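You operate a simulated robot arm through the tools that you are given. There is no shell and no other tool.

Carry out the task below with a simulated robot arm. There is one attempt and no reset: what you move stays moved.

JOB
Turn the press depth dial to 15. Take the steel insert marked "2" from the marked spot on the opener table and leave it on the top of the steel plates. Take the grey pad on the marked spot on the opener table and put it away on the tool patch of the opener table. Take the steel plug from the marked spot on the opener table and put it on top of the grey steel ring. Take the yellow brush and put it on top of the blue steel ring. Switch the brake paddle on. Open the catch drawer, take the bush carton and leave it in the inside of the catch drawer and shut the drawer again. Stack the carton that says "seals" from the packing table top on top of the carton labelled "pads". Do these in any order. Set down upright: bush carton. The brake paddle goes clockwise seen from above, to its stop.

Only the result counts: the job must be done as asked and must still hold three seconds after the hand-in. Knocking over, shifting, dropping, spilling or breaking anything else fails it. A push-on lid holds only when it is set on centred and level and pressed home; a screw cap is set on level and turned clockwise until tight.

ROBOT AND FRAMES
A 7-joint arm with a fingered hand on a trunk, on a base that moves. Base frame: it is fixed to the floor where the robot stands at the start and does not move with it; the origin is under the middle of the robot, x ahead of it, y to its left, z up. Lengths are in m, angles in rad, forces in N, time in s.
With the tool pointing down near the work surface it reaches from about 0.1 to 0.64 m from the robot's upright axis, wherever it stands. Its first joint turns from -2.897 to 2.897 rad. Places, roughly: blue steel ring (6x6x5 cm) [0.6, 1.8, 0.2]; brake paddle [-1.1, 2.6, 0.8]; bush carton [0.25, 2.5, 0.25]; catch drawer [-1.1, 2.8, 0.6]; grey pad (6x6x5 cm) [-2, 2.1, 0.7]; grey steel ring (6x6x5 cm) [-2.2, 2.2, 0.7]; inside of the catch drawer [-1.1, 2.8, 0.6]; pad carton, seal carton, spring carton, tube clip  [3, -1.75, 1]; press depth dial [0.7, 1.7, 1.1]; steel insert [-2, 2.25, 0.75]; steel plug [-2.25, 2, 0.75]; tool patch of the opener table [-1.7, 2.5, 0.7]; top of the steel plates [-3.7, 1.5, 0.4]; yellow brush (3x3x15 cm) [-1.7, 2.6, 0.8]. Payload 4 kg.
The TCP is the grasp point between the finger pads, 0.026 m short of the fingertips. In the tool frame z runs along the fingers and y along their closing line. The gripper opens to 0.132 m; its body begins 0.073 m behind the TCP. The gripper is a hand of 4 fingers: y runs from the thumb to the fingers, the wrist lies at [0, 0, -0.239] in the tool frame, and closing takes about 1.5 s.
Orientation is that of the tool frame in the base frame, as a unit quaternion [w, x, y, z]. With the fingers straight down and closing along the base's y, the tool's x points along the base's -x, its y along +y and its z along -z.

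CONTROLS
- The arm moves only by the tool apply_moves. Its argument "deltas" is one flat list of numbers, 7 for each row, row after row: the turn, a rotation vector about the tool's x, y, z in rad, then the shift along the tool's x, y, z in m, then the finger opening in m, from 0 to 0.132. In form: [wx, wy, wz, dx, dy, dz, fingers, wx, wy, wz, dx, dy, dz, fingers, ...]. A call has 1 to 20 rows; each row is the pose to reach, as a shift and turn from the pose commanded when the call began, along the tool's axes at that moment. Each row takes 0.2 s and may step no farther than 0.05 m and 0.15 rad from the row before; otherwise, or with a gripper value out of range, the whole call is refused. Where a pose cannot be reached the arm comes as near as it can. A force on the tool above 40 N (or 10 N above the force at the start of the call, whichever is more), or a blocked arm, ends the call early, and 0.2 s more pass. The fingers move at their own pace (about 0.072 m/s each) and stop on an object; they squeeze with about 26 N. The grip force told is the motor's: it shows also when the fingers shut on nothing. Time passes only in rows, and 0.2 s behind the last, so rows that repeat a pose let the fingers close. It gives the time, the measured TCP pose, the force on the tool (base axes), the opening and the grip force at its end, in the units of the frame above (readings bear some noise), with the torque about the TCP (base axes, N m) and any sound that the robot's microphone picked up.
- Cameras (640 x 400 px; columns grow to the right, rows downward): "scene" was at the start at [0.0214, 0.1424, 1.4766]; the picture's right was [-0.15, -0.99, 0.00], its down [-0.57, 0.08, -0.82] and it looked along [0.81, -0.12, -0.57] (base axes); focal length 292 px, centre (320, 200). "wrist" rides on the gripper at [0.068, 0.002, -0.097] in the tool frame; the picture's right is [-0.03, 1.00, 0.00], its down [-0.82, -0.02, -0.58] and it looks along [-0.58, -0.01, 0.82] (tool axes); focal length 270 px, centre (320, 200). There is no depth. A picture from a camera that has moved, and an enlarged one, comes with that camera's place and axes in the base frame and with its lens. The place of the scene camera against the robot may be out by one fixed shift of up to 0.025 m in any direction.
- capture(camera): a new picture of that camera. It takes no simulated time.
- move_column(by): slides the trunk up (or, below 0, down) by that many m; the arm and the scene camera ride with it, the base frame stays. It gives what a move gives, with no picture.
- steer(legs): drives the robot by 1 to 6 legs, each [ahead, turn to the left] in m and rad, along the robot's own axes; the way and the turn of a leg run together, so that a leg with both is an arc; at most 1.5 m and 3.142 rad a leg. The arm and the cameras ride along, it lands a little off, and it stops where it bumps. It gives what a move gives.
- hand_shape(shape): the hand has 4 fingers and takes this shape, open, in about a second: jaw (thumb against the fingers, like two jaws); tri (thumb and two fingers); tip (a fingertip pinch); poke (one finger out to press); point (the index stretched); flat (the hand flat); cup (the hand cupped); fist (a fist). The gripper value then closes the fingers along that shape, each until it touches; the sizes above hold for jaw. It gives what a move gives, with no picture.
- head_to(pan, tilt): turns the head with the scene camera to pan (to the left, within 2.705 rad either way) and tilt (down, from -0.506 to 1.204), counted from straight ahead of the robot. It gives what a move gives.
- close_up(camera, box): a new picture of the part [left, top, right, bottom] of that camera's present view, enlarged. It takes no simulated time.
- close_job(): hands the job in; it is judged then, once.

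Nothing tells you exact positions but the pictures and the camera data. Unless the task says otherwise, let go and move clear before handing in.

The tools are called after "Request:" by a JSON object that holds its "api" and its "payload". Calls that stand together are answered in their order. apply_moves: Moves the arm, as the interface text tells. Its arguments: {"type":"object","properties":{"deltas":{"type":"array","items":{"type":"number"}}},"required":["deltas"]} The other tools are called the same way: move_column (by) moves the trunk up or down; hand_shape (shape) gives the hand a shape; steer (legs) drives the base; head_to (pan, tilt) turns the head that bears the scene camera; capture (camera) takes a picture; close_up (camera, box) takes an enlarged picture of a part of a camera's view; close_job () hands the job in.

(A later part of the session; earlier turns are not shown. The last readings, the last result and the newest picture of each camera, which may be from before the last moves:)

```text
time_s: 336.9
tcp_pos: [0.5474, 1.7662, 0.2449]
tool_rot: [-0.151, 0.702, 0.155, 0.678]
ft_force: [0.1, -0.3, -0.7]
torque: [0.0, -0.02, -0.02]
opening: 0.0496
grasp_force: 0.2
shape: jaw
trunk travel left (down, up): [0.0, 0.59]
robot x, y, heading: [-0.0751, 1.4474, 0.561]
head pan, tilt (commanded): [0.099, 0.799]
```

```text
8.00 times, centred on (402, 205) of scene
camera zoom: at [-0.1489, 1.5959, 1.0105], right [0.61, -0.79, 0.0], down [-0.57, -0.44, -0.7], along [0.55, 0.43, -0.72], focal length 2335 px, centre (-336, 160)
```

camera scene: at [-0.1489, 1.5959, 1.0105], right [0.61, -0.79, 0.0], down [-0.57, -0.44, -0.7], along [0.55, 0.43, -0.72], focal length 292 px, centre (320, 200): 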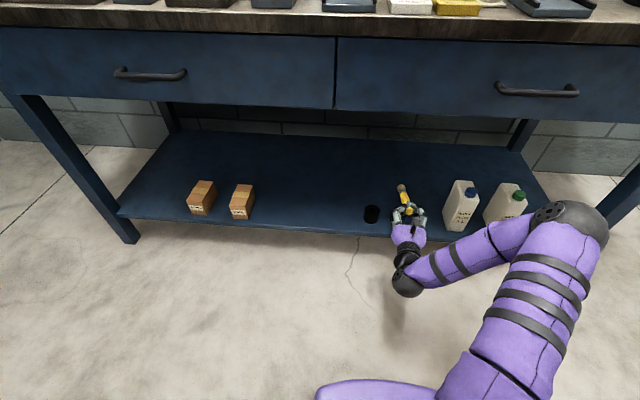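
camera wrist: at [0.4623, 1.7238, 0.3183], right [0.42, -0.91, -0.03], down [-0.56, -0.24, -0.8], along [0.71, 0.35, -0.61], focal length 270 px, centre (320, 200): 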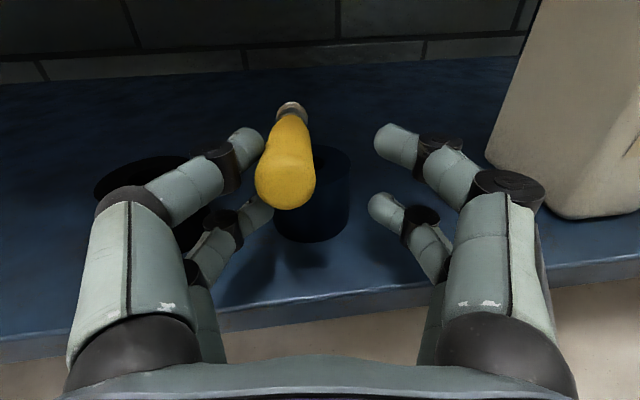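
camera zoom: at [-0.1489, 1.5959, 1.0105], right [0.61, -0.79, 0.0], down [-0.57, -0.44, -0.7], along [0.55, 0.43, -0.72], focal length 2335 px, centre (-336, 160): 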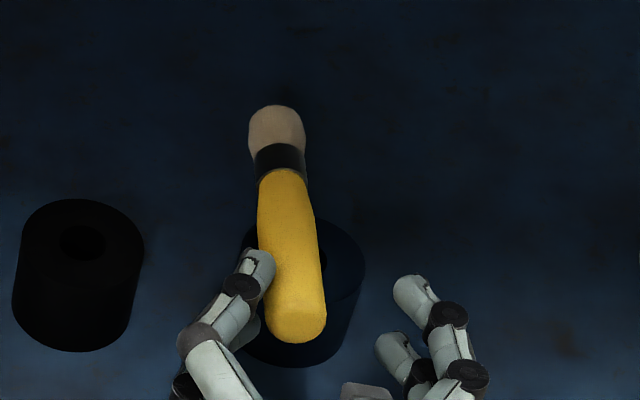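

The brush lies on the ring but rolled a few millimetres left against the left fingers. I'll nudge it slowly back to the centre with the hand.

Request:
{"api": "apply_moves", "payload": {"deltas": [0, 0, 0, 0, 0.002, 0, 0.05, 0, 0, 0, 0, 0.004, 0, 0.05, 0, 0, 0, 0, 0.006, 0, 0.05, 0, 0, 0, 0, 0.007, 0, 0.05, 0, 0, 0, 0, 0.007, 0, 0.05, 0, 0, 0, 0, 0.007, 0, 0.05]}}

Request:
{"api": "close_up", "payload": {"camera": "scene", "box": [370, 180, 434, 230]}}

Request:
{"api": "close_up", "payload": {"camera": "wrist", "box": [224, 80, 416, 260]}}

```text
time_s: 338.3
tcp_pos: [0.5521, 1.7594, 0.2458]
tool_rot: [-0.151, 0.702, 0.156, 0.678]
ft_force: [-0.1, 0.2, -0.8]
torque: [-0.01, 0.01, 0.0]
opening: 0.0498
grasp_force: 0.0
shape: jaw
trunk travel left (down, up): [0.0, 0.59]
robot x, y, heading: [-0.0754, 1.4485, 0.561]
head pan, tilt (commanded): [0.099, 0.799]
```

```text
8.00 times, centred on (402, 205) of scene
camera zoom: at [-0.1489, 1.5959, 1.0105], right [0.61, -0.79, 0.0], down [-0.57, -0.44, -0.7], along [0.55, 0.43, -0.72], focal length 2335 px, centre (-336, 160)
```

zoom: 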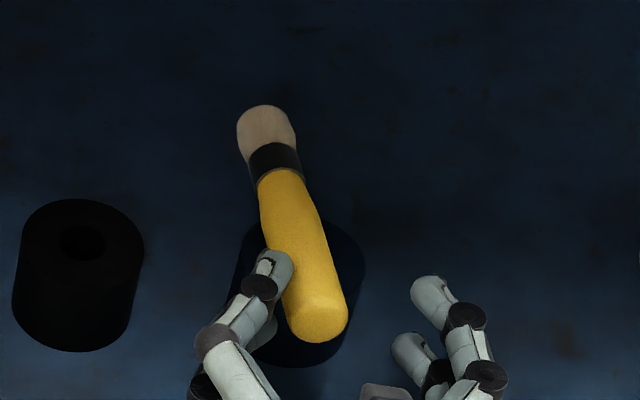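

```text
2.22 times, centred on (320, 170) of wrist
camera zoom: at [0.4659, 1.7175, 0.319], right [0.42, -0.91, -0.03], down [-0.56, -0.24, -0.8], along [0.71, 0.35, -0.61], focal length 601 px, centre (320, 267)
```

zoom: 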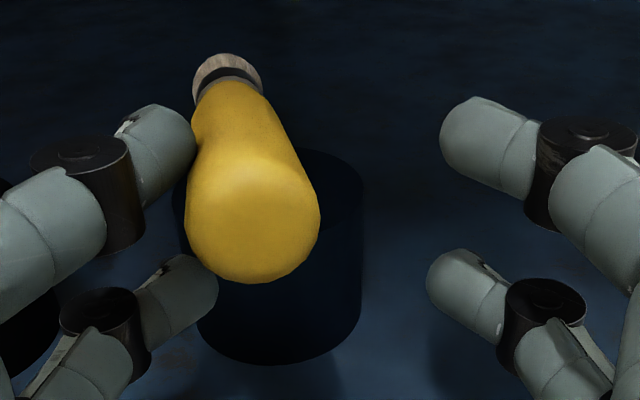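

Request:
{"api": "apply_moves", "payload": {"deltas": [0, 0, 0, 0, -0.001, 0, 0.05, 0, 0, 0, 0, -0.002, 0, 0.05, 0, 0, 0, 0, -0.003, 0, 0.05, 0, 0, 0, 0, -0.005, 0, 0.052, 0, 0, 0, 0, -0.007, 0, 0.054, 0, 0, 0, 0, -0.009, 0, 0.056, 0, 0, 0, 0, -0.009, 0, 0.056]}}

Request:
{"api": "close_up", "payload": {"camera": "scene", "box": [370, 180, 434, 230]}}

Request:
{"api": "close_up", "payload": {"camera": "wrist", "box": [224, 80, 416, 260]}}

```text
time_s: 339.9
tcp_pos: [0.5474, 1.7683, 0.2464]
tool_rot: [-0.151, 0.703, 0.156, 0.678]
ft_force: [0.0, -0.3, -0.5]
torque: [-0.02, 0.02, -0.02]
opening: 0.0556
grasp_force: 0.0
shape: jaw
trunk travel left (down, up): [0.0, 0.59]
robot x, y, heading: [-0.0735, 1.4466, 0.561]
head pan, tilt (commanded): [0.099, 0.799]
```

```text
8.00 times, centred on (402, 205) of scene
camera zoom: at [-0.1489, 1.5959, 1.0105], right [0.61, -0.79, 0.0], down [-0.57, -0.44, -0.7], along [0.55, 0.43, -0.72], focal length 2335 px, centre (-336, 160)
```

zoom: 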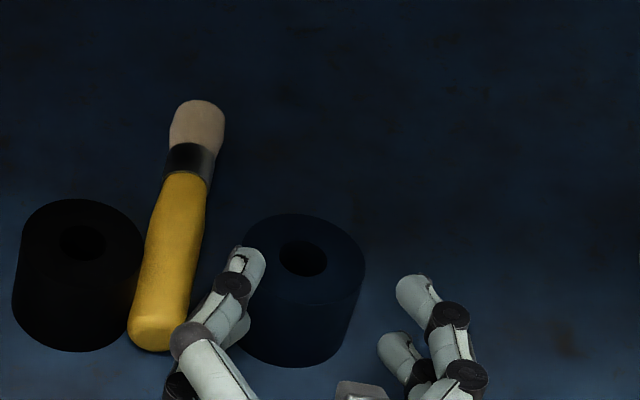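

```text
2.22 times, centred on (320, 170) of wrist
camera zoom: at [0.4615, 1.7255, 0.3188], right [0.42, -0.91, -0.03], down [-0.56, -0.24, -0.8], along [0.71, 0.35, -0.61], focal length 601 px, centre (320, 267)
```

zoom: 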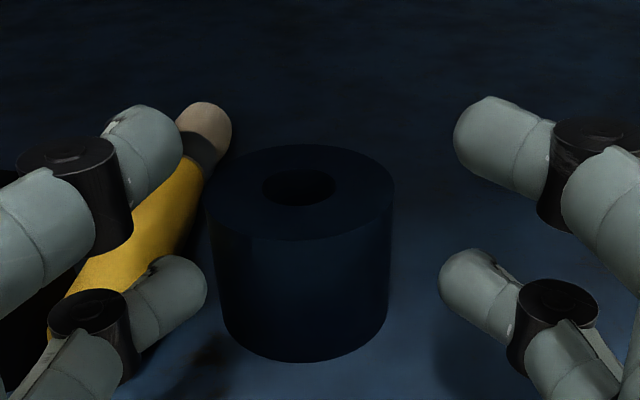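

The brush rolled off and lies on the shelf between the two rings; the rings did not move. I'll back the hand off and look at it from above to plan a re-grasp.

Request:
{"api": "apply_moves", "payload": {"deltas": [0, 0, 0, 0.01, 0, -0.03, 0.06, 0, 0, 0, 0.02, 0, -0.07, 0.06, 0, 0, 0, 0.05, -0.02, -0.09, 0.06, 0, 0, 0, 0.09, -0.04, -0.1, 0.06, 0, 0, 0, 0.12, -0.05, -0.1, 0.06, 0, 0, 0, 0.14, -0.05, -0.1, 0.06]}}

Request:
{"api": "capture", "payload": {"camera": "wrist"}}

Request:
{"api": "close_up", "payload": {"camera": "scene", "box": [345, 170, 441, 230]}}

```text
time_s: 341.3
tcp_pos: [0.4387, 1.772, 0.3897]
tool_rot: [-0.15, 0.702, 0.155, 0.678]
ft_force: [-0.5, -0.1, 0.2]
torque: [-0.01, 0.01, -0.04]
opening: 0.0597
grasp_force: 0.1
shape: jaw
trunk travel left (down, up): [0.0, 0.59]
robot x, y, heading: [-0.0753, 1.4462, 0.558]
head pan, tilt (commanded): [0.099, 0.799]
```

```text
taken
camera wrist: at [0.3541, 1.7296, 0.4631], right [0.42, -0.91, -0.03], down [-0.56, -0.24, -0.8], along [0.71, 0.35, -0.61], focal length 270 px, centre (320, 200)
```

wrist: 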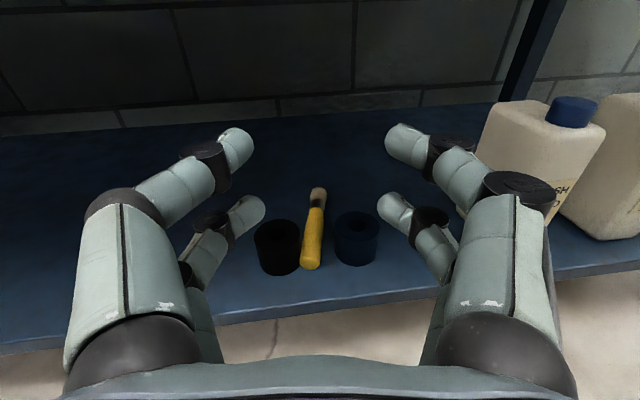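

```text
6.67 times, centred on (393, 200) of scene
camera zoom: at [-0.1489, 1.5959, 1.0104], right [0.61, -0.79, 0.0], down [-0.57, -0.44, -0.7], along [0.55, 0.43, -0.72], focal length 1946 px, centre (-167, 200)
```

zoom: 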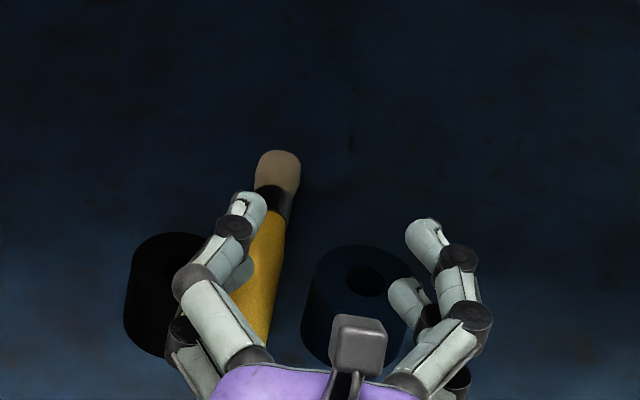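

Request:
{"api": "close_up", "payload": {"camera": "wrist", "box": [232, 170, 408, 290]}}

```text
3.33 times, centred on (320, 230) of wrist
camera zoom: at [0.3541, 1.7296, 0.4631], right [0.42, -0.91, -0.03], down [-0.56, -0.24, -0.8], along [0.71, 0.35, -0.61], focal length 901 px, centre (320, 100)
```

zoom: 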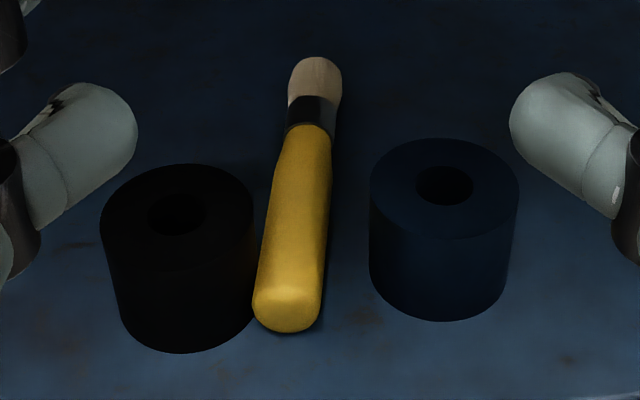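

The brush lies between the rings with its handle end facing me. I'll approach the handle end horizontally, centred in the gap, and close so the fingers centre and grip it.

Request:
{"api": "apply_moves", "payload": {"deltas": [-0.054, 0, 0, -0.04, 0, 0, 0.05, -0.054, 0, 0, -0.08, 0, 0, 0.05, -0.054, 0, 0, -0.12, 0, 0, 0.05, -0.054, 0, 0, -0.15, 0, 0, 0.05, -0.054, 0, 0, -0.165, 0, 0, 0.05, -0.054, 0, 0, -0.165, -0.003, 0.035, 0.05, -0.054, 0, 0, -0.165, -0.005, 0.06, 0.05]}}

Request:
{"api": "capture", "payload": {"camera": "wrist"}}

Request:
{"api": "close_up", "payload": {"camera": "wrist", "box": [224, 110, 416, 250]}}

```text
time_s: 342.9
tcp_pos: [0.4854, 1.7999, 0.2199]
tool_rot: [-0.132, 0.706, 0.138, 0.682]
ft_force: [0.3, 0.1, 0.8]
torque: [0.0, 0.0, -0.01]
opening: 0.0506
grasp_force: 0.0
shape: jaw
trunk travel left (down, up): [0.0, 0.59]
robot x, y, heading: [-0.0767, 1.4475, 0.564]
head pan, tilt (commanded): [0.099, 0.799]
```

```text
taken
camera wrist: at [0.3994, 1.7623, 0.2934], right [0.37, -0.93, -0.02], down [-0.57, -0.21, -0.8], along [0.73, 0.31, -0.61], focal length 270 px, centre (320, 200)
```

wrist: 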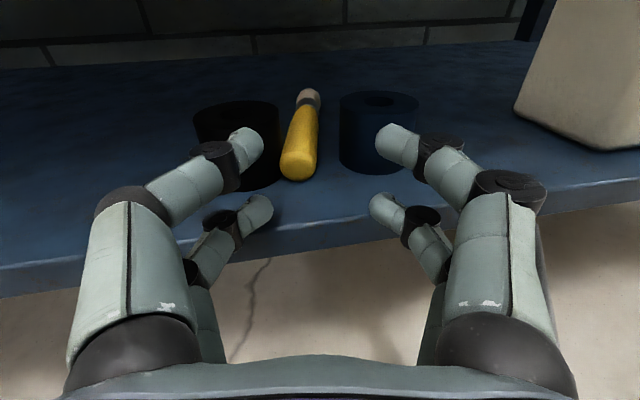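

```text
2.86 times, centred on (320, 180) of wrist
camera zoom: at [0.3994, 1.7623, 0.2934], right [0.37, -0.93, -0.02], down [-0.57, -0.21, -0.8], along [0.73, 0.31, -0.61], focal length 772 px, centre (320, 257)
```

zoom: 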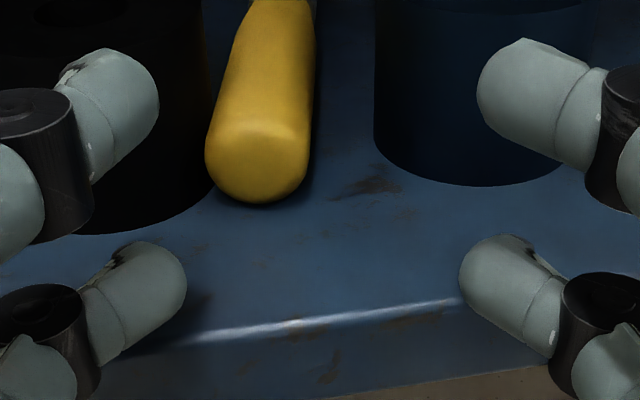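

Request:
{"api": "apply_moves", "payload": {"deltas": [0, 0, 0, 0.001, 0, 0.015, 0.057, 0, 0, 0, 0.001, 0, 0.03, 0.057, 0, 0, 0, 0.001, 0, 0.039, 0.057, 0, 0, 0, 0.001, 0, 0.039, 0.057]}}

Request:
{"api": "close_up", "payload": {"camera": "wrist", "box": [224, 110, 416, 250]}}

```text
time_s: 343.9
tcp_pos: [0.5217, 1.8153, 0.2216]
tool_rot: [-0.132, 0.706, 0.138, 0.682]
ft_force: [-0.7, -1.0, -0.5]
torque: [0.05, -0.01, 0.01]
opening: 0.0566
grasp_force: 0.0
shape: jaw
trunk travel left (down, up): [0.0, 0.59]
robot x, y, heading: [-0.0765, 1.447, 0.558]
head pan, tilt (commanded): [0.099, 0.799]
```

```text
2.86 times, centred on (320, 180) of wrist
camera zoom: at [0.4349, 1.7768, 0.2946], right [0.37, -0.93, -0.02], down [-0.57, -0.21, -0.8], along [0.73, 0.31, -0.61], focal length 772 px, centre (320, 257)
```

zoom: 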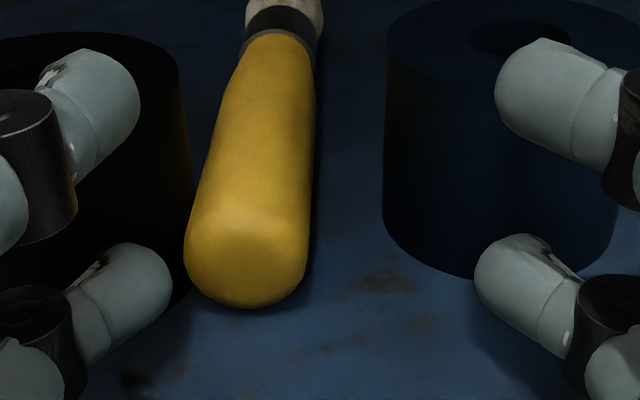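

Request:
{"api": "apply_moves", "payload": {"deltas": [0, 0, 0, 0, 0, 0, 0.05, 0, 0, 0, 0, 0, 0, 0.042, 0, 0, 0, 0, 0, 0, 0.034, 0, 0, 0, 0, 0, 0, 0.026, 0, 0, 0, 0, 0, 0, 0.018, 0, 0, 0, 0, 0, 0, 0.01, 0, 0, 0, 0, 0, 0, 0.0, 0, 0, 0, 0, 0, 0, 0.0]}}

Request:
{"api": "close_up", "payload": {"camera": "wrist", "box": [224, 110, 416, 250]}}

```text
time_s: 345.7
tcp_pos: [0.5228, 1.8139, 0.2209]
tool_rot: [-0.132, 0.706, 0.138, 0.682]
ft_force: [0.7, 0.8, -0.2]
torque: [0.0, -0.02, -0.03]
opening: 0.0001
grasp_force: 26.0
shape: jaw
trunk travel left (down, up): [0.0, 0.59]
robot x, y, heading: [-0.0768, 1.4489, 0.56]
head pan, tilt (commanded): [0.099, 0.799]
```

```text
2.86 times, centred on (320, 180) of wrist
camera zoom: at [0.4348, 1.7766, 0.2945], right [0.37, -0.93, -0.02], down [-0.57, -0.21, -0.8], along [0.73, 0.31, -0.61], focal length 772 px, centre (320, 257)
```

zoom: 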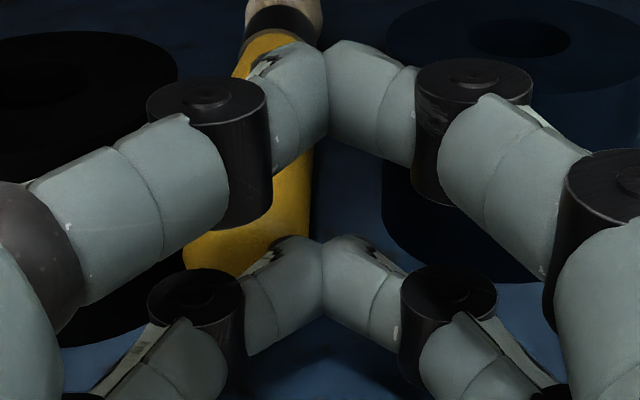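

The tips only closed in front of the handle end. The brush's far half lies free behind the rings, so I'll retreat, pitch the hand to ~48° and reach over to pinch it there.

Request:
{"api": "apply_moves", "payload": {"deltas": [0, 0, 0, 0, 0, -0.04, 0, 0, 0, 0, 0.03, 0, -0.07, 0, 0, 0, 0, 0.07, 0, -0.09, 0.02, 0, 0, 0, 0.11, 0, -0.1, 0.05, 0, 0, 0, 0.15, 0, -0.1, 0.05, 0, 0, 0, 0.18, 0, -0.1, 0.05]}}

Request:
{"api": "apply_moves", "payload": {"deltas": [0, -0.15, 0, 0, 0, 0, 0.05, 0, -0.3, 0, 0, 0, 0, 0.05, 0, -0.45, 0, 0, 0, 0, 0.05, 0, -0.6, 0, 0, 0, 0, 0.05, 0, -0.75, 0, 0, 0, 0, 0.05, 0, -0.8, 0, 0, 0, 0, 0.05]}}

Request:
{"api": "capture", "payload": {"camera": "wrist"}}

Request:
{"api": "capture", "payload": {"camera": "scene"}}

```text
time_s: 347.1
tcp_pos: [0.4341, 1.7811, 0.4066]
tool_rot: [-0.132, 0.706, 0.138, 0.682]
ft_force: [-0.2, 0.0, -0.2]
torque: [0.05, 0.02, -0.04]
opening: 0.0497
grasp_force: 0.1
shape: jaw
trunk travel left (down, up): [0.0, 0.59]
robot x, y, heading: [-0.0747, 1.4473, 0.562]
head pan, tilt (commanded): [0.099, 0.799]
```

```text
time_s: 348.5
tcp_pos: [0.4368, 1.7796, 0.4064]
tool_rot: [-0.069, 0.916, 0.178, 0.354]
ft_force: [-0.1, 0.0, 0.0]
torque: [0.02, -0.02, -0.04]
opening: 0.0498
grasp_force: 0.0
shape: jaw
trunk travel left (down, up): [0.0, 0.59]
robot x, y, heading: [-0.0767, 1.447, 0.558]
head pan, tilt (commanded): [0.099, 0.799]
```

```text
taken
camera wrist: at [0.4225, 1.7721, 0.5245], right [0.36, -0.93, -0.02], down [-0.93, -0.35, -0.12], along [0.11, 0.06, -0.99], focal length 270 px, centre (320, 200)
```

wrist: 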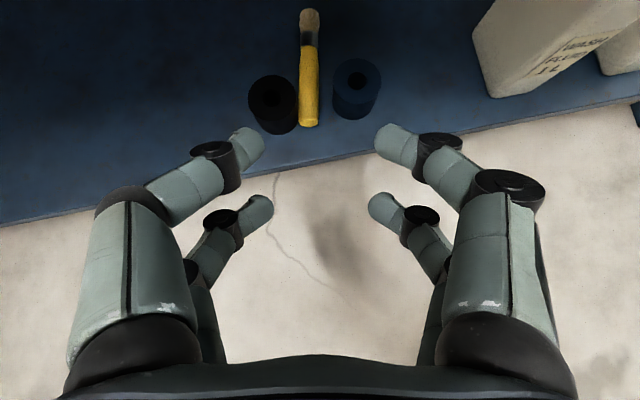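

```text
taken
camera scene: at [-0.1489, 1.5959, 1.0104], right [0.61, -0.79, 0.0], down [-0.57, -0.44, -0.7], along [0.55, 0.43, -0.72], focal length 292 px, centre (320, 200)
```

scene: 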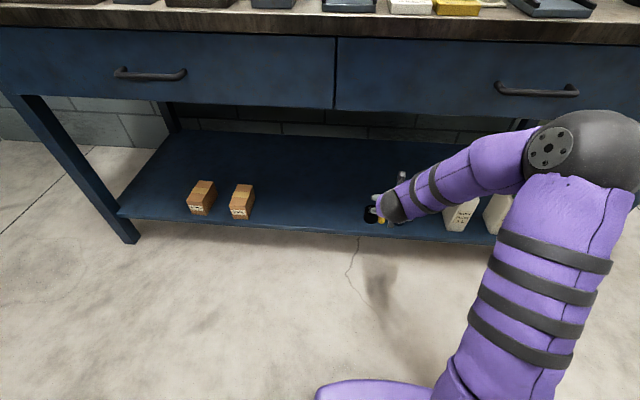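

Request:
{"api": "apply_moves", "payload": {"deltas": [0, 0, 0, 0.0245, -0.0025, 0.0386, 0.05, 0, 0, 0, 0.049, -0.005, 0.0771, 0.05, 0, 0, 0, 0.0736, -0.0076, 0.1157, 0.05, 0, 0, 0, 0.0981, -0.0101, 0.1542, 0.05, 0, 0, 0, 0.1226, -0.0126, 0.1928, 0.05, 0, 0, 0, 0.1226, -0.0126, 0.1928, 0.05]}}

Request:
{"api": "capture", "payload": {"camera": "wrist"}}

Request:
{"api": "close_up", "payload": {"camera": "wrist", "box": [224, 90, 416, 230]}}

```text
time_s: 349.9
tcp_pos: [0.635, 1.8725, 0.3452]
tool_rot: [-0.067, 0.916, 0.177, 0.354]
ft_force: [-0.5, 1.3, 0.9]
torque: [-0.02, 0.04, -0.03]
opening: 0.0496
grasp_force: 0.0
shape: jaw
trunk travel left (down, up): [0.0, 0.59]
robot x, y, heading: [-0.0737, 1.4498, 0.565]
head pan, tilt (commanded): [0.099, 0.799]
```

```text
taken
camera wrist: at [0.6212, 1.8651, 0.4637], right [0.36, -0.93, -0.02], down [-0.93, -0.35, -0.12], along [0.11, 0.06, -0.99], focal length 270 px, centre (320, 200)
```

wrist: 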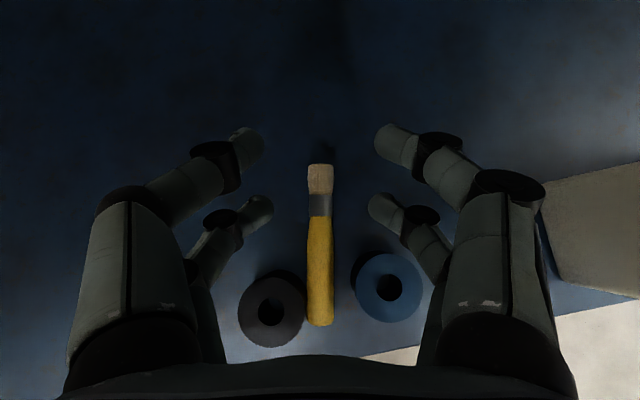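

```text
2.86 times, centred on (320, 160) of wrist
camera zoom: at [0.6212, 1.8651, 0.4637], right [0.36, -0.93, -0.02], down [-0.93, -0.35, -0.12], along [0.11, 0.06, -0.99], focal length 772 px, centre (320, 314)
```

zoom: 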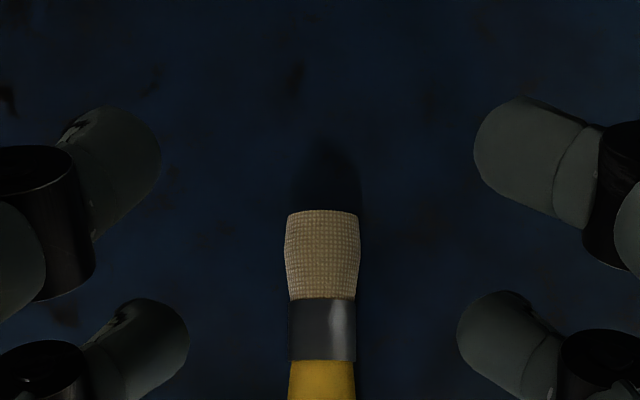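

Well aligned from above. I'll descend vertically and pinch the handle near the ferrule.

Request:
{"api": "apply_moves", "payload": {"deltas": [0, 0, 0, -0.025, 0, 0.0275, 0.05, 0, 0, 0, -0.05, 0, 0.055, 0.05, 0, 0, 0, -0.07, 0, 0.077, 0.05, 0, 0, 0, -0.0778, 0, 0.0857, 0.05, 0, 0, 0, -0.0778, 0, 0.0857, 0.05]}}

Request:
{"api": "close_up", "payload": {"camera": "wrist", "box": [208, 100, 432, 300]}}

```text
time_s: 351.1
tcp_pos: [0.6344, 1.8755, 0.2293]
tool_rot: [-0.068, 0.916, 0.179, 0.354]
ft_force: [0.7, 0.1, 1.9]
torque: [-0.12, -0.01, 0.02]
opening: 0.0501
grasp_force: 0.0
shape: jaw
trunk travel left (down, up): [0.0, 0.59]
robot x, y, heading: [-0.0768, 1.4458, 0.561]
head pan, tilt (commanded): [0.099, 0.799]
```

```text
2.00 times, centred on (320, 200) of wrist
camera zoom: at [0.6219, 1.8673, 0.3489], right [0.36, -0.93, -0.02], down [-0.93, -0.35, -0.12], along [0.11, 0.06, -0.99], focal length 541 px, centre (320, 200)
```

zoom: 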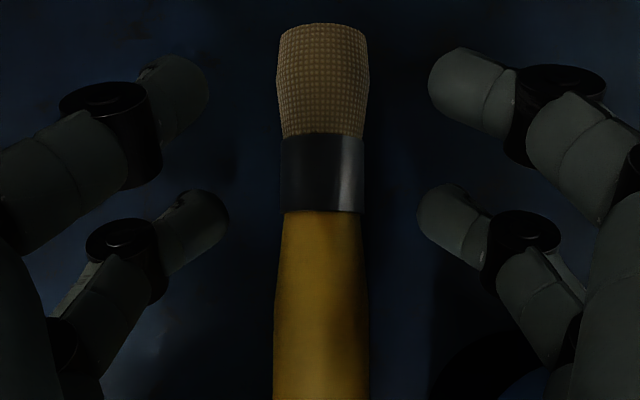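

Request:
{"api": "apply_moves", "payload": {"deltas": [0, 0, 0, 0, 0, 0, 0.04, 0, 0, 0, 0, 0, 0, 0.03, 0, 0, 0, 0, 0, 0, 0.02, 0, 0, 0, 0, 0, 0, 0.01, 0, 0, 0, 0, 0, 0, 0.0, 0, 0, 0, 0, 0, 0, 0.0]}}

Request:
{"api": "close_up", "payload": {"camera": "wrist", "box": [208, 100, 432, 300]}}

```text
time_s: 352.5
tcp_pos: [0.6354, 1.8755, 0.2303]
tool_rot: [-0.068, 0.915, 0.179, 0.354]
ft_force: [-0.8, 0.0, 2.4]
torque: [-0.05, -0.03, -0.01]
opening: 0.0
grasp_force: 26.3
shape: jaw
trunk travel left (down, up): [0.0, 0.59]
robot x, y, heading: [-0.0787, 1.4481, 0.559]
head pan, tilt (commanded): [0.099, 0.799]
```

```text
2.00 times, centred on (320, 200) of wrist
camera zoom: at [0.6218, 1.8671, 0.3488], right [0.36, -0.93, -0.02], down [-0.93, -0.35, -0.12], along [0.11, 0.06, -0.99], focal length 541 px, centre (320, 200)
```

zoom: 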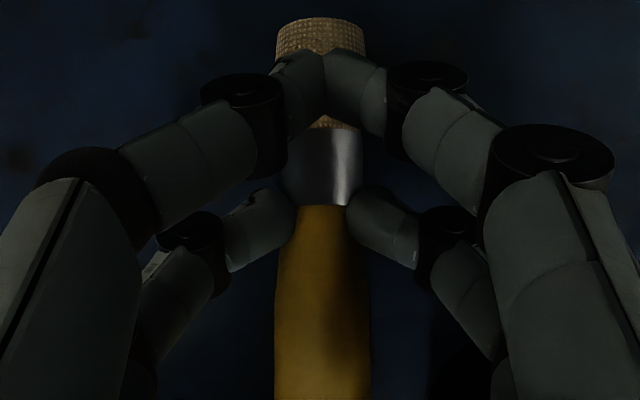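

The brush is pinched by the rear pair with the front pair over the bristles as a stop, so it should stay level. I'll lift it straight up.

Request:
{"api": "apply_moves", "payload": {"deltas": [0, 0, 0, 0.01, 0, -0.011, 0, 0, 0, 0, 0.0202, 0, -0.0222, 0, 0, 0, 0, 0.0337, 0, -0.0371, 0, 0, 0, 0, 0.0505, 0, -0.0556, 0, 0, 0, 0, 0.0606, 0, -0.0667, 0, 0, 0, 0, 0.0606, 0, -0.0667, 0]}}

Request:
{"api": "capture", "payload": {"camera": "wrist"}}

Request:
{"api": "close_up", "payload": {"camera": "scene", "box": [345, 150, 441, 230]}}

```text
time_s: 353.9
tcp_pos: [0.6359, 1.875, 0.3192]
tool_rot: [-0.069, 0.916, 0.179, 0.353]
ft_force: [-0.1, 0.7, -0.3]
torque: [0.02, -0.05, 0.04]
opening: 0.0
grasp_force: 26.0
shape: jaw
trunk travel left (down, up): [0.0, 0.59]
robot x, y, heading: [-0.0758, 1.4481, 0.564]
head pan, tilt (commanded): [0.099, 0.799]
```

```text
taken
camera wrist: at [0.622, 1.8675, 0.4378], right [0.36, -0.93, -0.02], down [-0.93, -0.35, -0.12], along [0.11, 0.06, -0.99], focal length 270 px, centre (320, 200)
```

wrist: 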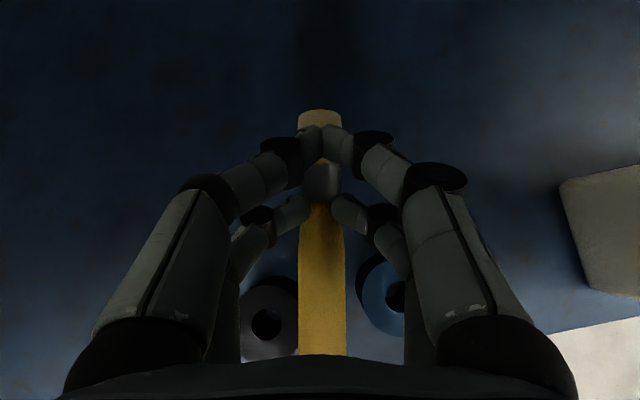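

```text
5.00 times, centred on (393, 190) of scene
camera zoom: at [-0.1488, 1.596, 1.0104], right [0.61, -0.79, 0.0], down [-0.57, -0.44, -0.7], along [0.55, 0.43, -0.72], focal length 1460 px, centre (-45, 250)
```

zoom: 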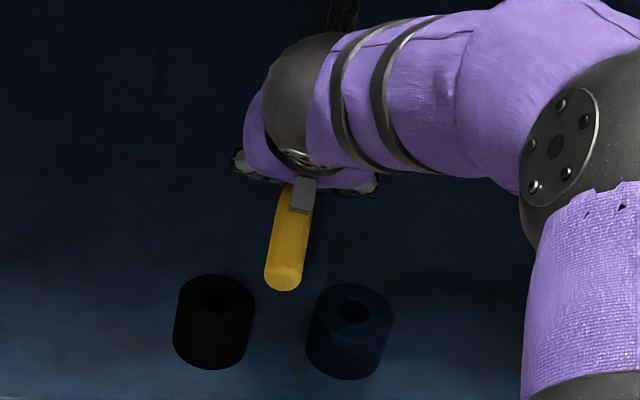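

Request:
{"api": "close_up", "payload": {"camera": "wrist", "box": [224, 90, 416, 370]}}

```text
1.43 times, centred on (320, 230) of wrist
camera zoom: at [0.622, 1.8675, 0.4378], right [0.36, -0.93, -0.02], down [-0.93, -0.35, -0.12], along [0.11, 0.06, -0.99], focal length 386 px, centre (320, 157)
```

zoom: 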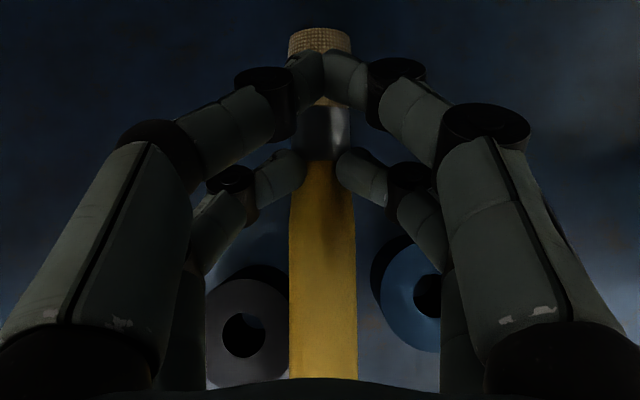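

The brush is held level. I'll carry it over the blue ring with its balance point above the ring's centre.

Request:
{"api": "apply_moves", "payload": {"deltas": [0, 0, 0, -0.0087, 0.0145, -0.0015, 0, 0, 0, 0, -0.0174, 0.0289, -0.003, 0, 0, 0, 0, -0.026, 0.0434, -0.0044, 0, 0, 0, 0, -0.0347, 0.0578, -0.0059, 0, 0, 0, 0, -0.0347, 0.0578, -0.0059, 0]}}

Request:
{"api": "capture", "payload": {"camera": "wrist"}}

Request:
{"api": "close_up", "payload": {"camera": "scene", "box": [355, 160, 451, 240]}}

```text
time_s: 355.1
tcp_pos: [0.628, 1.8087, 0.3015]
tool_rot: [-0.069, 0.916, 0.179, 0.353]
ft_force: [-0.1, -0.1, 0.6]
torque: [0.0, 0.0, 0.01]
opening: 0.0
grasp_force: 25.5
shape: jaw
trunk travel left (down, up): [0.0, 0.59]
robot x, y, heading: [-0.0739, 1.4458, 0.561]
head pan, tilt (commanded): [0.099, 0.799]
```

```text
taken
camera wrist: at [0.6165, 1.8018, 0.4196], right [0.36, -0.93, -0.02], down [-0.93, -0.35, -0.12], along [0.11, 0.06, -0.99], focal length 270 px, centre (320, 200)
```

wrist: 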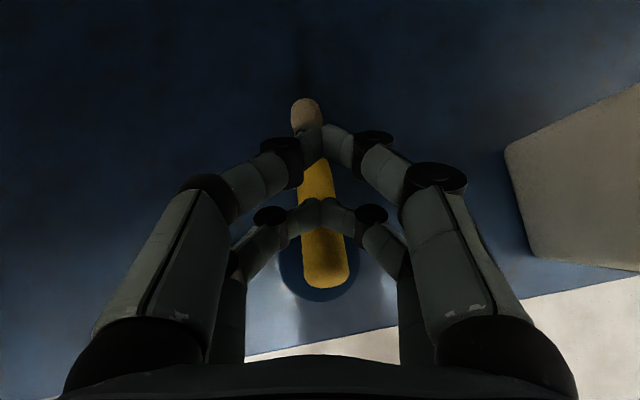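

```text
5.00 times, centred on (403, 200) of scene
camera zoom: at [-0.1489, 1.5959, 1.0104], right [0.61, -0.79, 0.0], down [-0.57, -0.44, -0.7], along [0.55, 0.43, -0.72], focal length 1460 px, centre (-95, 200)
```

zoom: 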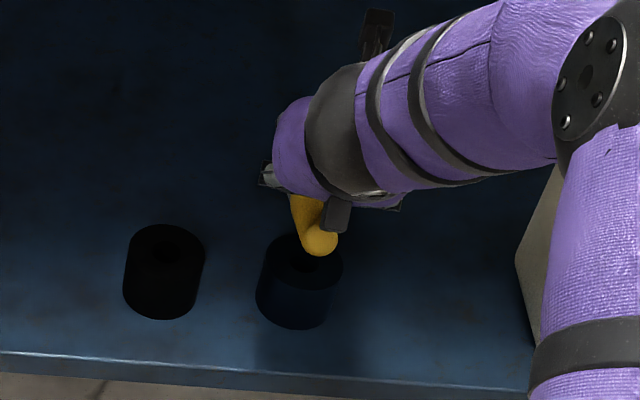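

Request:
{"api": "close_up", "payload": {"camera": "wrist", "box": [240, 80, 400, 320]}}

Request:
{"api": "close_up", "payload": {"camera": "scene", "box": [395, 190, 435, 230]}}

```text
1.67 times, centred on (320, 200) of wrist
camera zoom: at [0.6165, 1.8018, 0.4196], right [0.36, -0.93, -0.02], down [-0.93, -0.35, -0.12], along [0.11, 0.06, -0.99], focal length 450 px, centre (320, 200)
```

zoom: 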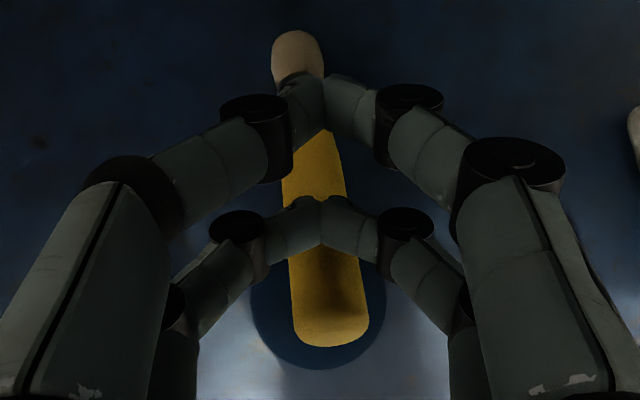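

```text
10.00 times, centred on (415, 210) of scene
camera zoom: at [-0.1489, 1.5959, 1.0104], right [0.61, -0.79, 0.0], down [-0.57, -0.44, -0.7], along [0.55, 0.43, -0.72], focal length 2919 px, centre (-630, 100)
```

zoom: 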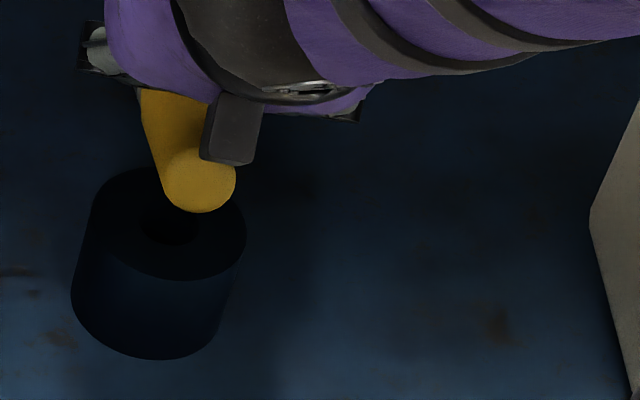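

The brush slipped forward and now leans with its handle on the ring and bristles on the shelf; the ring hasn't moved. I'll raise, open, turn slightly to match its direction and look again.

Request:
{"api": "apply_moves", "payload": {"deltas": [0, 0, 0, 0.0168, 0, -0.0185, 0.0, 0, 0, 0, 0.0337, 0, -0.0371, 0.01, 0.0337, 0, -0.0371, 0.0337, 0, -0.0371, 0.04, 0.0673, 0, -0.0742, 0.0337, 0, -0.0371, 0.05, 0.0673, 0, -0.0742, 0.0337, 0, -0.0371, 0.05]}}

Request:
{"api": "capture", "payload": {"camera": "wrist"}}

Request:
{"api": "close_up", "payload": {"camera": "wrist", "box": [240, 60, 400, 300]}}

```text
time_s: 356.3
tcp_pos: [0.6296, 1.8108, 0.3508]
tool_rot: [-0.086, 0.906, 0.223, 0.35]
ft_force: [0.3, 0.0, -0.4]
torque: [0.0, -0.01, 0.0]
opening: 0.0497
grasp_force: 0.0
shape: jaw
trunk travel left (down, up): [0.0, 0.59]
robot x, y, heading: [-0.0772, 1.443, 0.561]
head pan, tilt (commanded): [0.099, 0.799]
```

```text
taken
camera wrist: at [0.6177, 1.8015, 0.469], right [0.45, -0.89, -0.02], down [-0.89, -0.44, -0.12], along [0.1, 0.07, -0.99], focal length 270 px, centre (320, 200)
```

wrist: 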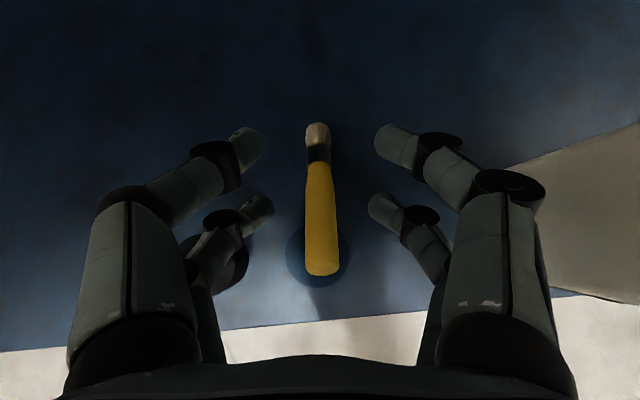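

```text
1.67 times, centred on (320, 180) of wrist
camera zoom: at [0.6177, 1.8015, 0.469], right [0.45, -0.89, -0.02], down [-0.89, -0.44, -0.12], along [0.1, 0.07, -0.99], focal length 450 px, centre (320, 233)
```

zoom: 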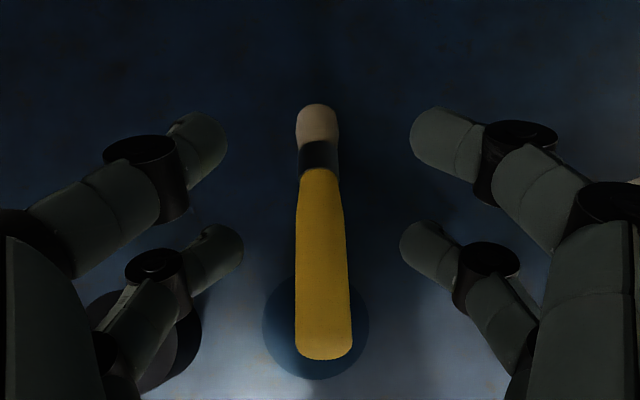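

I see the brush clearly from above. I'll reach over to its ferrule, with the pads deeper around it this time.

Request:
{"api": "apply_moves", "payload": {"deltas": [0, 0, 0, 0.027, 0, 0.0244, 0.05, 0, 0, 0, 0.0538, 0, 0.0488, 0.05, 0, 0, 0, 0.0268, 0, 0.0785, 0.05, 0, 0, 0, 0.0, 0, 0.108, 0.05, 0, 0, 0, -0.0237, 0, 0.1342, 0.05, 0, 0, 0, -0.0237, 0, 0.1342, 0.05]}}

Request:
{"api": "close_up", "payload": {"camera": "wrist", "box": [208, 80, 432, 300]}}

```text
time_s: 357.7
tcp_pos: [0.6957, 1.8438, 0.2354]
tool_rot: [-0.086, 0.906, 0.224, 0.349]
ft_force: [-0.2, 0.1, 0.4]
torque: [0.0, 0.0, 0.02]
opening: 0.0496
grasp_force: 0.1
shape: jaw
trunk travel left (down, up): [0.0, 0.59]
robot x, y, heading: [-0.0795, 1.4456, 0.561]
head pan, tilt (commanded): [0.099, 0.799]
```

```text
1.82 times, centred on (320, 190) of wrist
camera zoom: at [0.6829, 1.8343, 0.354], right [0.45, -0.89, -0.02], down [-0.89, -0.44, -0.12], along [0.1, 0.07, -0.99], focal length 491 px, centre (320, 218)
```

zoom: 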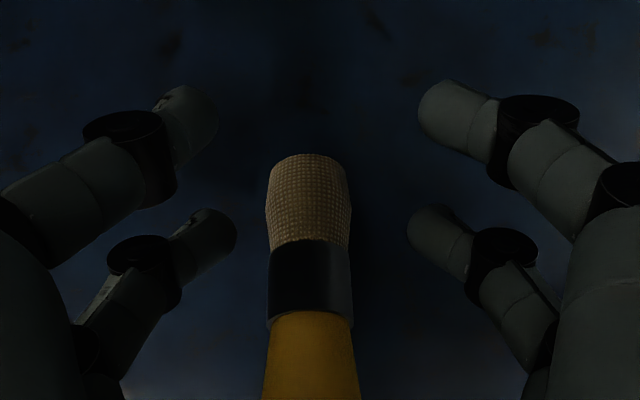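

Request:
{"api": "apply_moves", "payload": {"deltas": [0, 0, 0, 0, -0.002, 0, 0.04, 0, 0, 0, 0, -0.002, 0, 0.03, 0, 0, 0, 0, -0.002, 0, 0.02, 0, 0, 0, 0, -0.002, 0, 0.01, 0, 0, 0, 0, -0.002, 0, 0.0, 0, 0, 0, 0, -0.002, 0, 0.0]}}

Request:
{"api": "close_up", "payload": {"camera": "wrist", "box": [208, 80, 432, 300]}}

```text
time_s: 359.1
tcp_pos: [0.6937, 1.8455, 0.2358]
tool_rot: [-0.086, 0.906, 0.224, 0.35]
ft_force: [0.9, -0.5, 0.9]
torque: [-0.04, -0.03, -0.01]
opening: 0.0
grasp_force: 26.0
shape: jaw
trunk travel left (down, up): [0.0, 0.59]
robot x, y, heading: [-0.077, 1.4481, 0.561]
head pan, tilt (commanded): [0.099, 0.799]
```

```text
1.82 times, centred on (320, 190) of wrist
camera zoom: at [0.6813, 1.8358, 0.3547], right [0.45, -0.89, -0.02], down [-0.89, -0.44, -0.12], along [0.1, 0.07, -0.99], focal length 491 px, centre (320, 218)
```

zoom: 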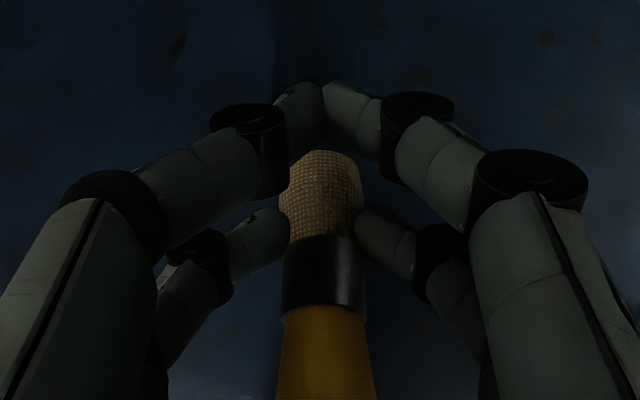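

Request:
{"api": "apply_moves", "payload": {"deltas": [0, 0, 0, 0.0067, 0, -0.0074, 0, 0, 0, 0, 0.0135, 0, -0.0148, 0, 0, 0, 0, 0.0202, 0, -0.0222, 0, 0, 0, 0, 0.0235, 0, -0.0259, 0, 0, 0, 0, 0.0235, 0, -0.0259, 0]}}

Request:
{"api": "close_up", "payload": {"camera": "wrist", "box": [208, 80, 432, 360]}}

Request:
{"api": "close_up", "payload": {"camera": "scene", "box": [375, 180, 439, 230]}}

```text
time_s: 360.3
tcp_pos: [0.6926, 1.8437, 0.2705]
tool_rot: [-0.086, 0.906, 0.224, 0.349]
ft_force: [-0.1, -0.7, -0.6]
torque: [-0.02, 0.0, 0.01]
opening: 0.0
grasp_force: 26.5
shape: jaw
trunk travel left (down, up): [0.0, 0.59]
robot x, y, heading: [-0.0752, 1.4441, 0.561]
head pan, tilt (commanded): [0.099, 0.799]
```

```text
1.43 times, centred on (320, 220) of wrist
camera zoom: at [0.6811, 1.8353, 0.3895], right [0.45, -0.89, -0.02], down [-0.89, -0.44, -0.12], along [0.1, 0.07, -0.99], focal length 386 px, centre (320, 171)
```

zoom: 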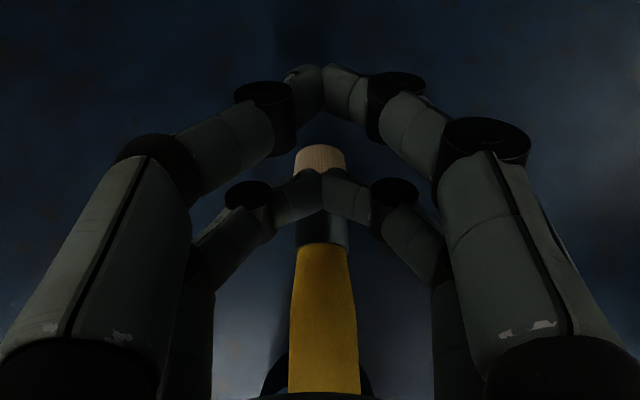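

```text
8.00 times, centred on (407, 205) of scene
camera zoom: at [-0.1489, 1.5959, 1.0104], right [0.61, -0.79, 0.0], down [-0.57, -0.44, -0.7], along [0.55, 0.43, -0.72], focal length 2335 px, centre (-376, 160)
```

zoom: 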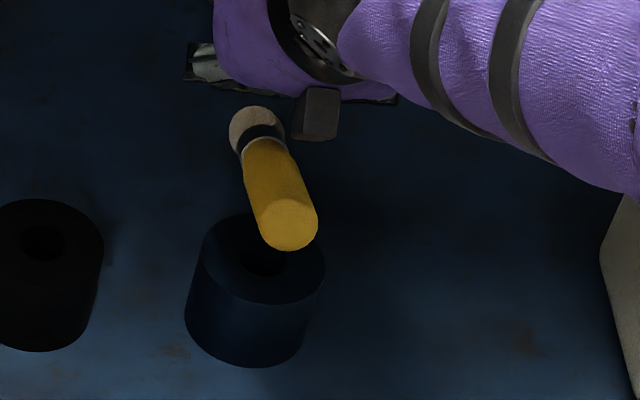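

The pinch slips off the round brush from above. Since its handle end is raised above the ring top now, I'll retreat, level the hand to match the brush's ~22° slope, and grip the handle end along its axis from the front.

Request:
{"api": "apply_moves", "payload": {"deltas": [0, 0, 0, 0.02, 0, -0.022, 0.0, 0, 0, 0, 0.04, 0, -0.044, 0.0, 0, 0, 0, 0.054, 0, -0.0593, 0.0, 0, 0, 0, 0.0267, 0, -0.0841, 0.0, 0, 0, 0, 0.0, 0, -0.109, 0.03, 0, 0, 0, -0.027, 0, -0.1336, 0.06, 0, 0, 0, -0.04, 0, -0.15, 0.06]}}

Request:
{"api": "apply_moves", "payload": {"deltas": [0, 0.15, 0, 0, 0, 0, 0.05, 0, 0.3, 0, 0, 0, 0, 0.05, 0, 0.45, 0, 0, 0, 0, 0.05, 0, 0.45, 0, 0, 0, 0, 0.05]}}

Request:
{"api": "capture", "payload": {"camera": "wrist"}}

Request:
{"api": "close_up", "payload": {"camera": "scene", "box": [375, 180, 439, 230]}}

```text
time_s: 361.9
tcp_pos: [0.5784, 1.784, 0.3525]
tool_rot: [-0.086, 0.906, 0.224, 0.349]
ft_force: [0.6, 0.0, 0.2]
torque: [-0.02, -0.02, -0.02]
opening: 0.0597
grasp_force: 0.1
shape: jaw
trunk travel left (down, up): [0.0, 0.59]
robot x, y, heading: [-0.0752, 1.4473, 0.554]
head pan, tilt (commanded): [0.099, 0.799]
```

```text
time_s: 362.9
tcp_pos: [0.5785, 1.7845, 0.3538]
tool_rot: [-0.135, 0.805, 0.2, 0.543]
ft_force: [0.1, -1.1, -0.6]
torque: [0.02, -0.02, 0.02]
opening: 0.0507
grasp_force: 0.0
shape: jaw
trunk travel left (down, up): [0.0, 0.59]
robot x, y, heading: [-0.0738, 1.4489, 0.56]
head pan, tilt (commanded): [0.099, 0.799]
```

```text
taken
camera wrist: at [0.5212, 1.7527, 0.4548], right [0.46, -0.89, -0.02], down [-0.75, -0.37, -0.54], along [0.47, 0.26, -0.84], focal length 270 px, centre (320, 200)
```

wrist: 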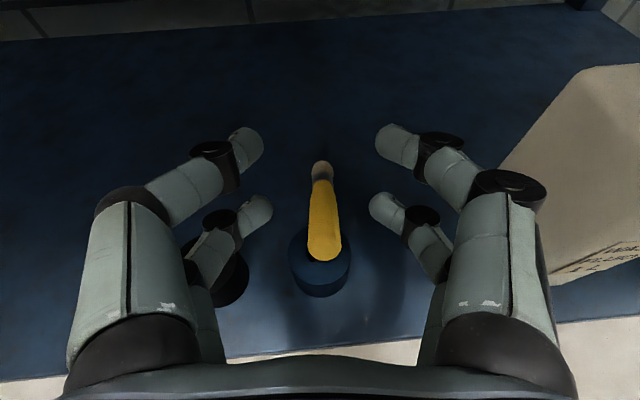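

```text
8.00 times, centred on (407, 205) of scene
camera zoom: at [-0.1489, 1.5959, 1.0105], right [0.61, -0.79, 0.0], down [-0.57, -0.44, -0.7], along [0.55, 0.43, -0.72], focal length 2335 px, centre (-376, 160)
```

zoom: 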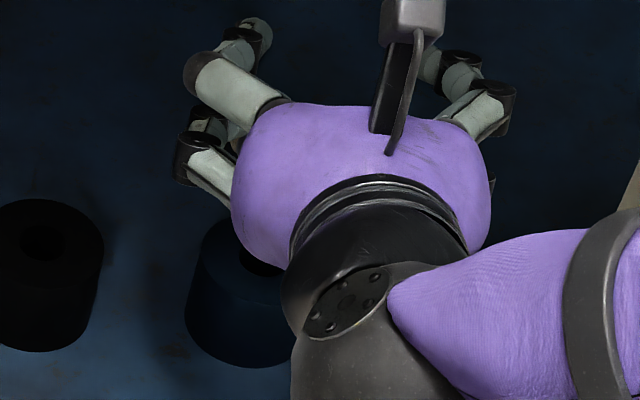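

Request:
{"api": "close_up", "payload": {"camera": "wrist", "box": [256, 150, 384, 310]}}

```text
2.50 times, centred on (320, 230) of wrist
camera zoom: at [0.5212, 1.7527, 0.4548], right [0.46, -0.89, -0.02], down [-0.75, -0.37, -0.54], along [0.47, 0.26, -0.84], focal length 676 px, centre (320, 125)
```

zoom: 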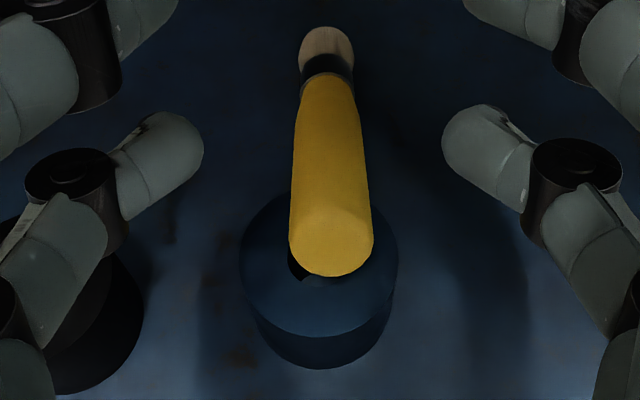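

The handle end now sits right above the ring's centre, about 7 mm clear of it, sloping down ~20° away from me. I'll come in along its axis with the lower finger pair at its sides.

Request:
{"api": "apply_moves", "payload": {"deltas": [0, 0, 0, -0.03, 0.0008, 0.0, 0.05, 0, 0, 0, -0.0639, 0.0016, 0.0102, 0.05, 0, 0, 0, -0.0639, 0.0016, 0.035, 0.05, 0, 0, 0, -0.0639, 0.0016, 0.0602, 0.05, 0, 0, 0, -0.0639, 0.0016, 0.0602, 0.05]}}

Request:
{"api": "capture", "payload": {"camera": "wrist"}}

Request:
{"api": "close_up", "payload": {"camera": "wrist", "box": [224, 100, 416, 260]}}

```text
time_s: 364.1
tcp_pos: [0.6078, 1.7986, 0.2722]
tool_rot: [-0.133, 0.805, 0.199, 0.542]
ft_force: [0.6, -0.4, 0.2]
torque: [0.0, 0.0, 0.0]
opening: 0.0507
grasp_force: 0.1
shape: jaw
trunk travel left (down, up): [0.0, 0.59]
robot x, y, heading: [-0.0798, 1.4454, 0.557]
head pan, tilt (commanded): [0.099, 0.799]
```

```text
taken
camera wrist: at [0.5514, 1.7666, 0.3732], right [0.46, -0.89, -0.02], down [-0.75, -0.37, -0.54], along [0.47, 0.26, -0.84], focal length 270 px, centre (320, 200)
```

wrist: 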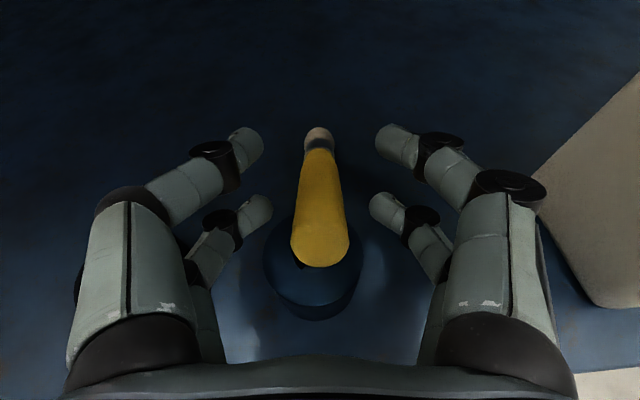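

```text
2.50 times, centred on (320, 180) of wrist
camera zoom: at [0.5514, 1.7666, 0.3732], right [0.46, -0.89, -0.02], down [-0.75, -0.37, -0.54], along [0.47, 0.26, -0.84], focal length 676 px, centre (320, 250)
```

zoom: 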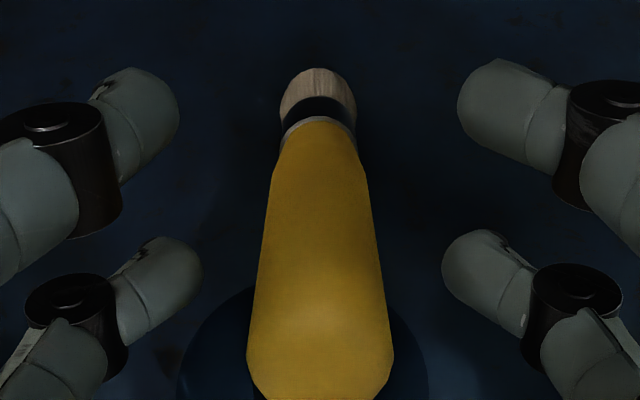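

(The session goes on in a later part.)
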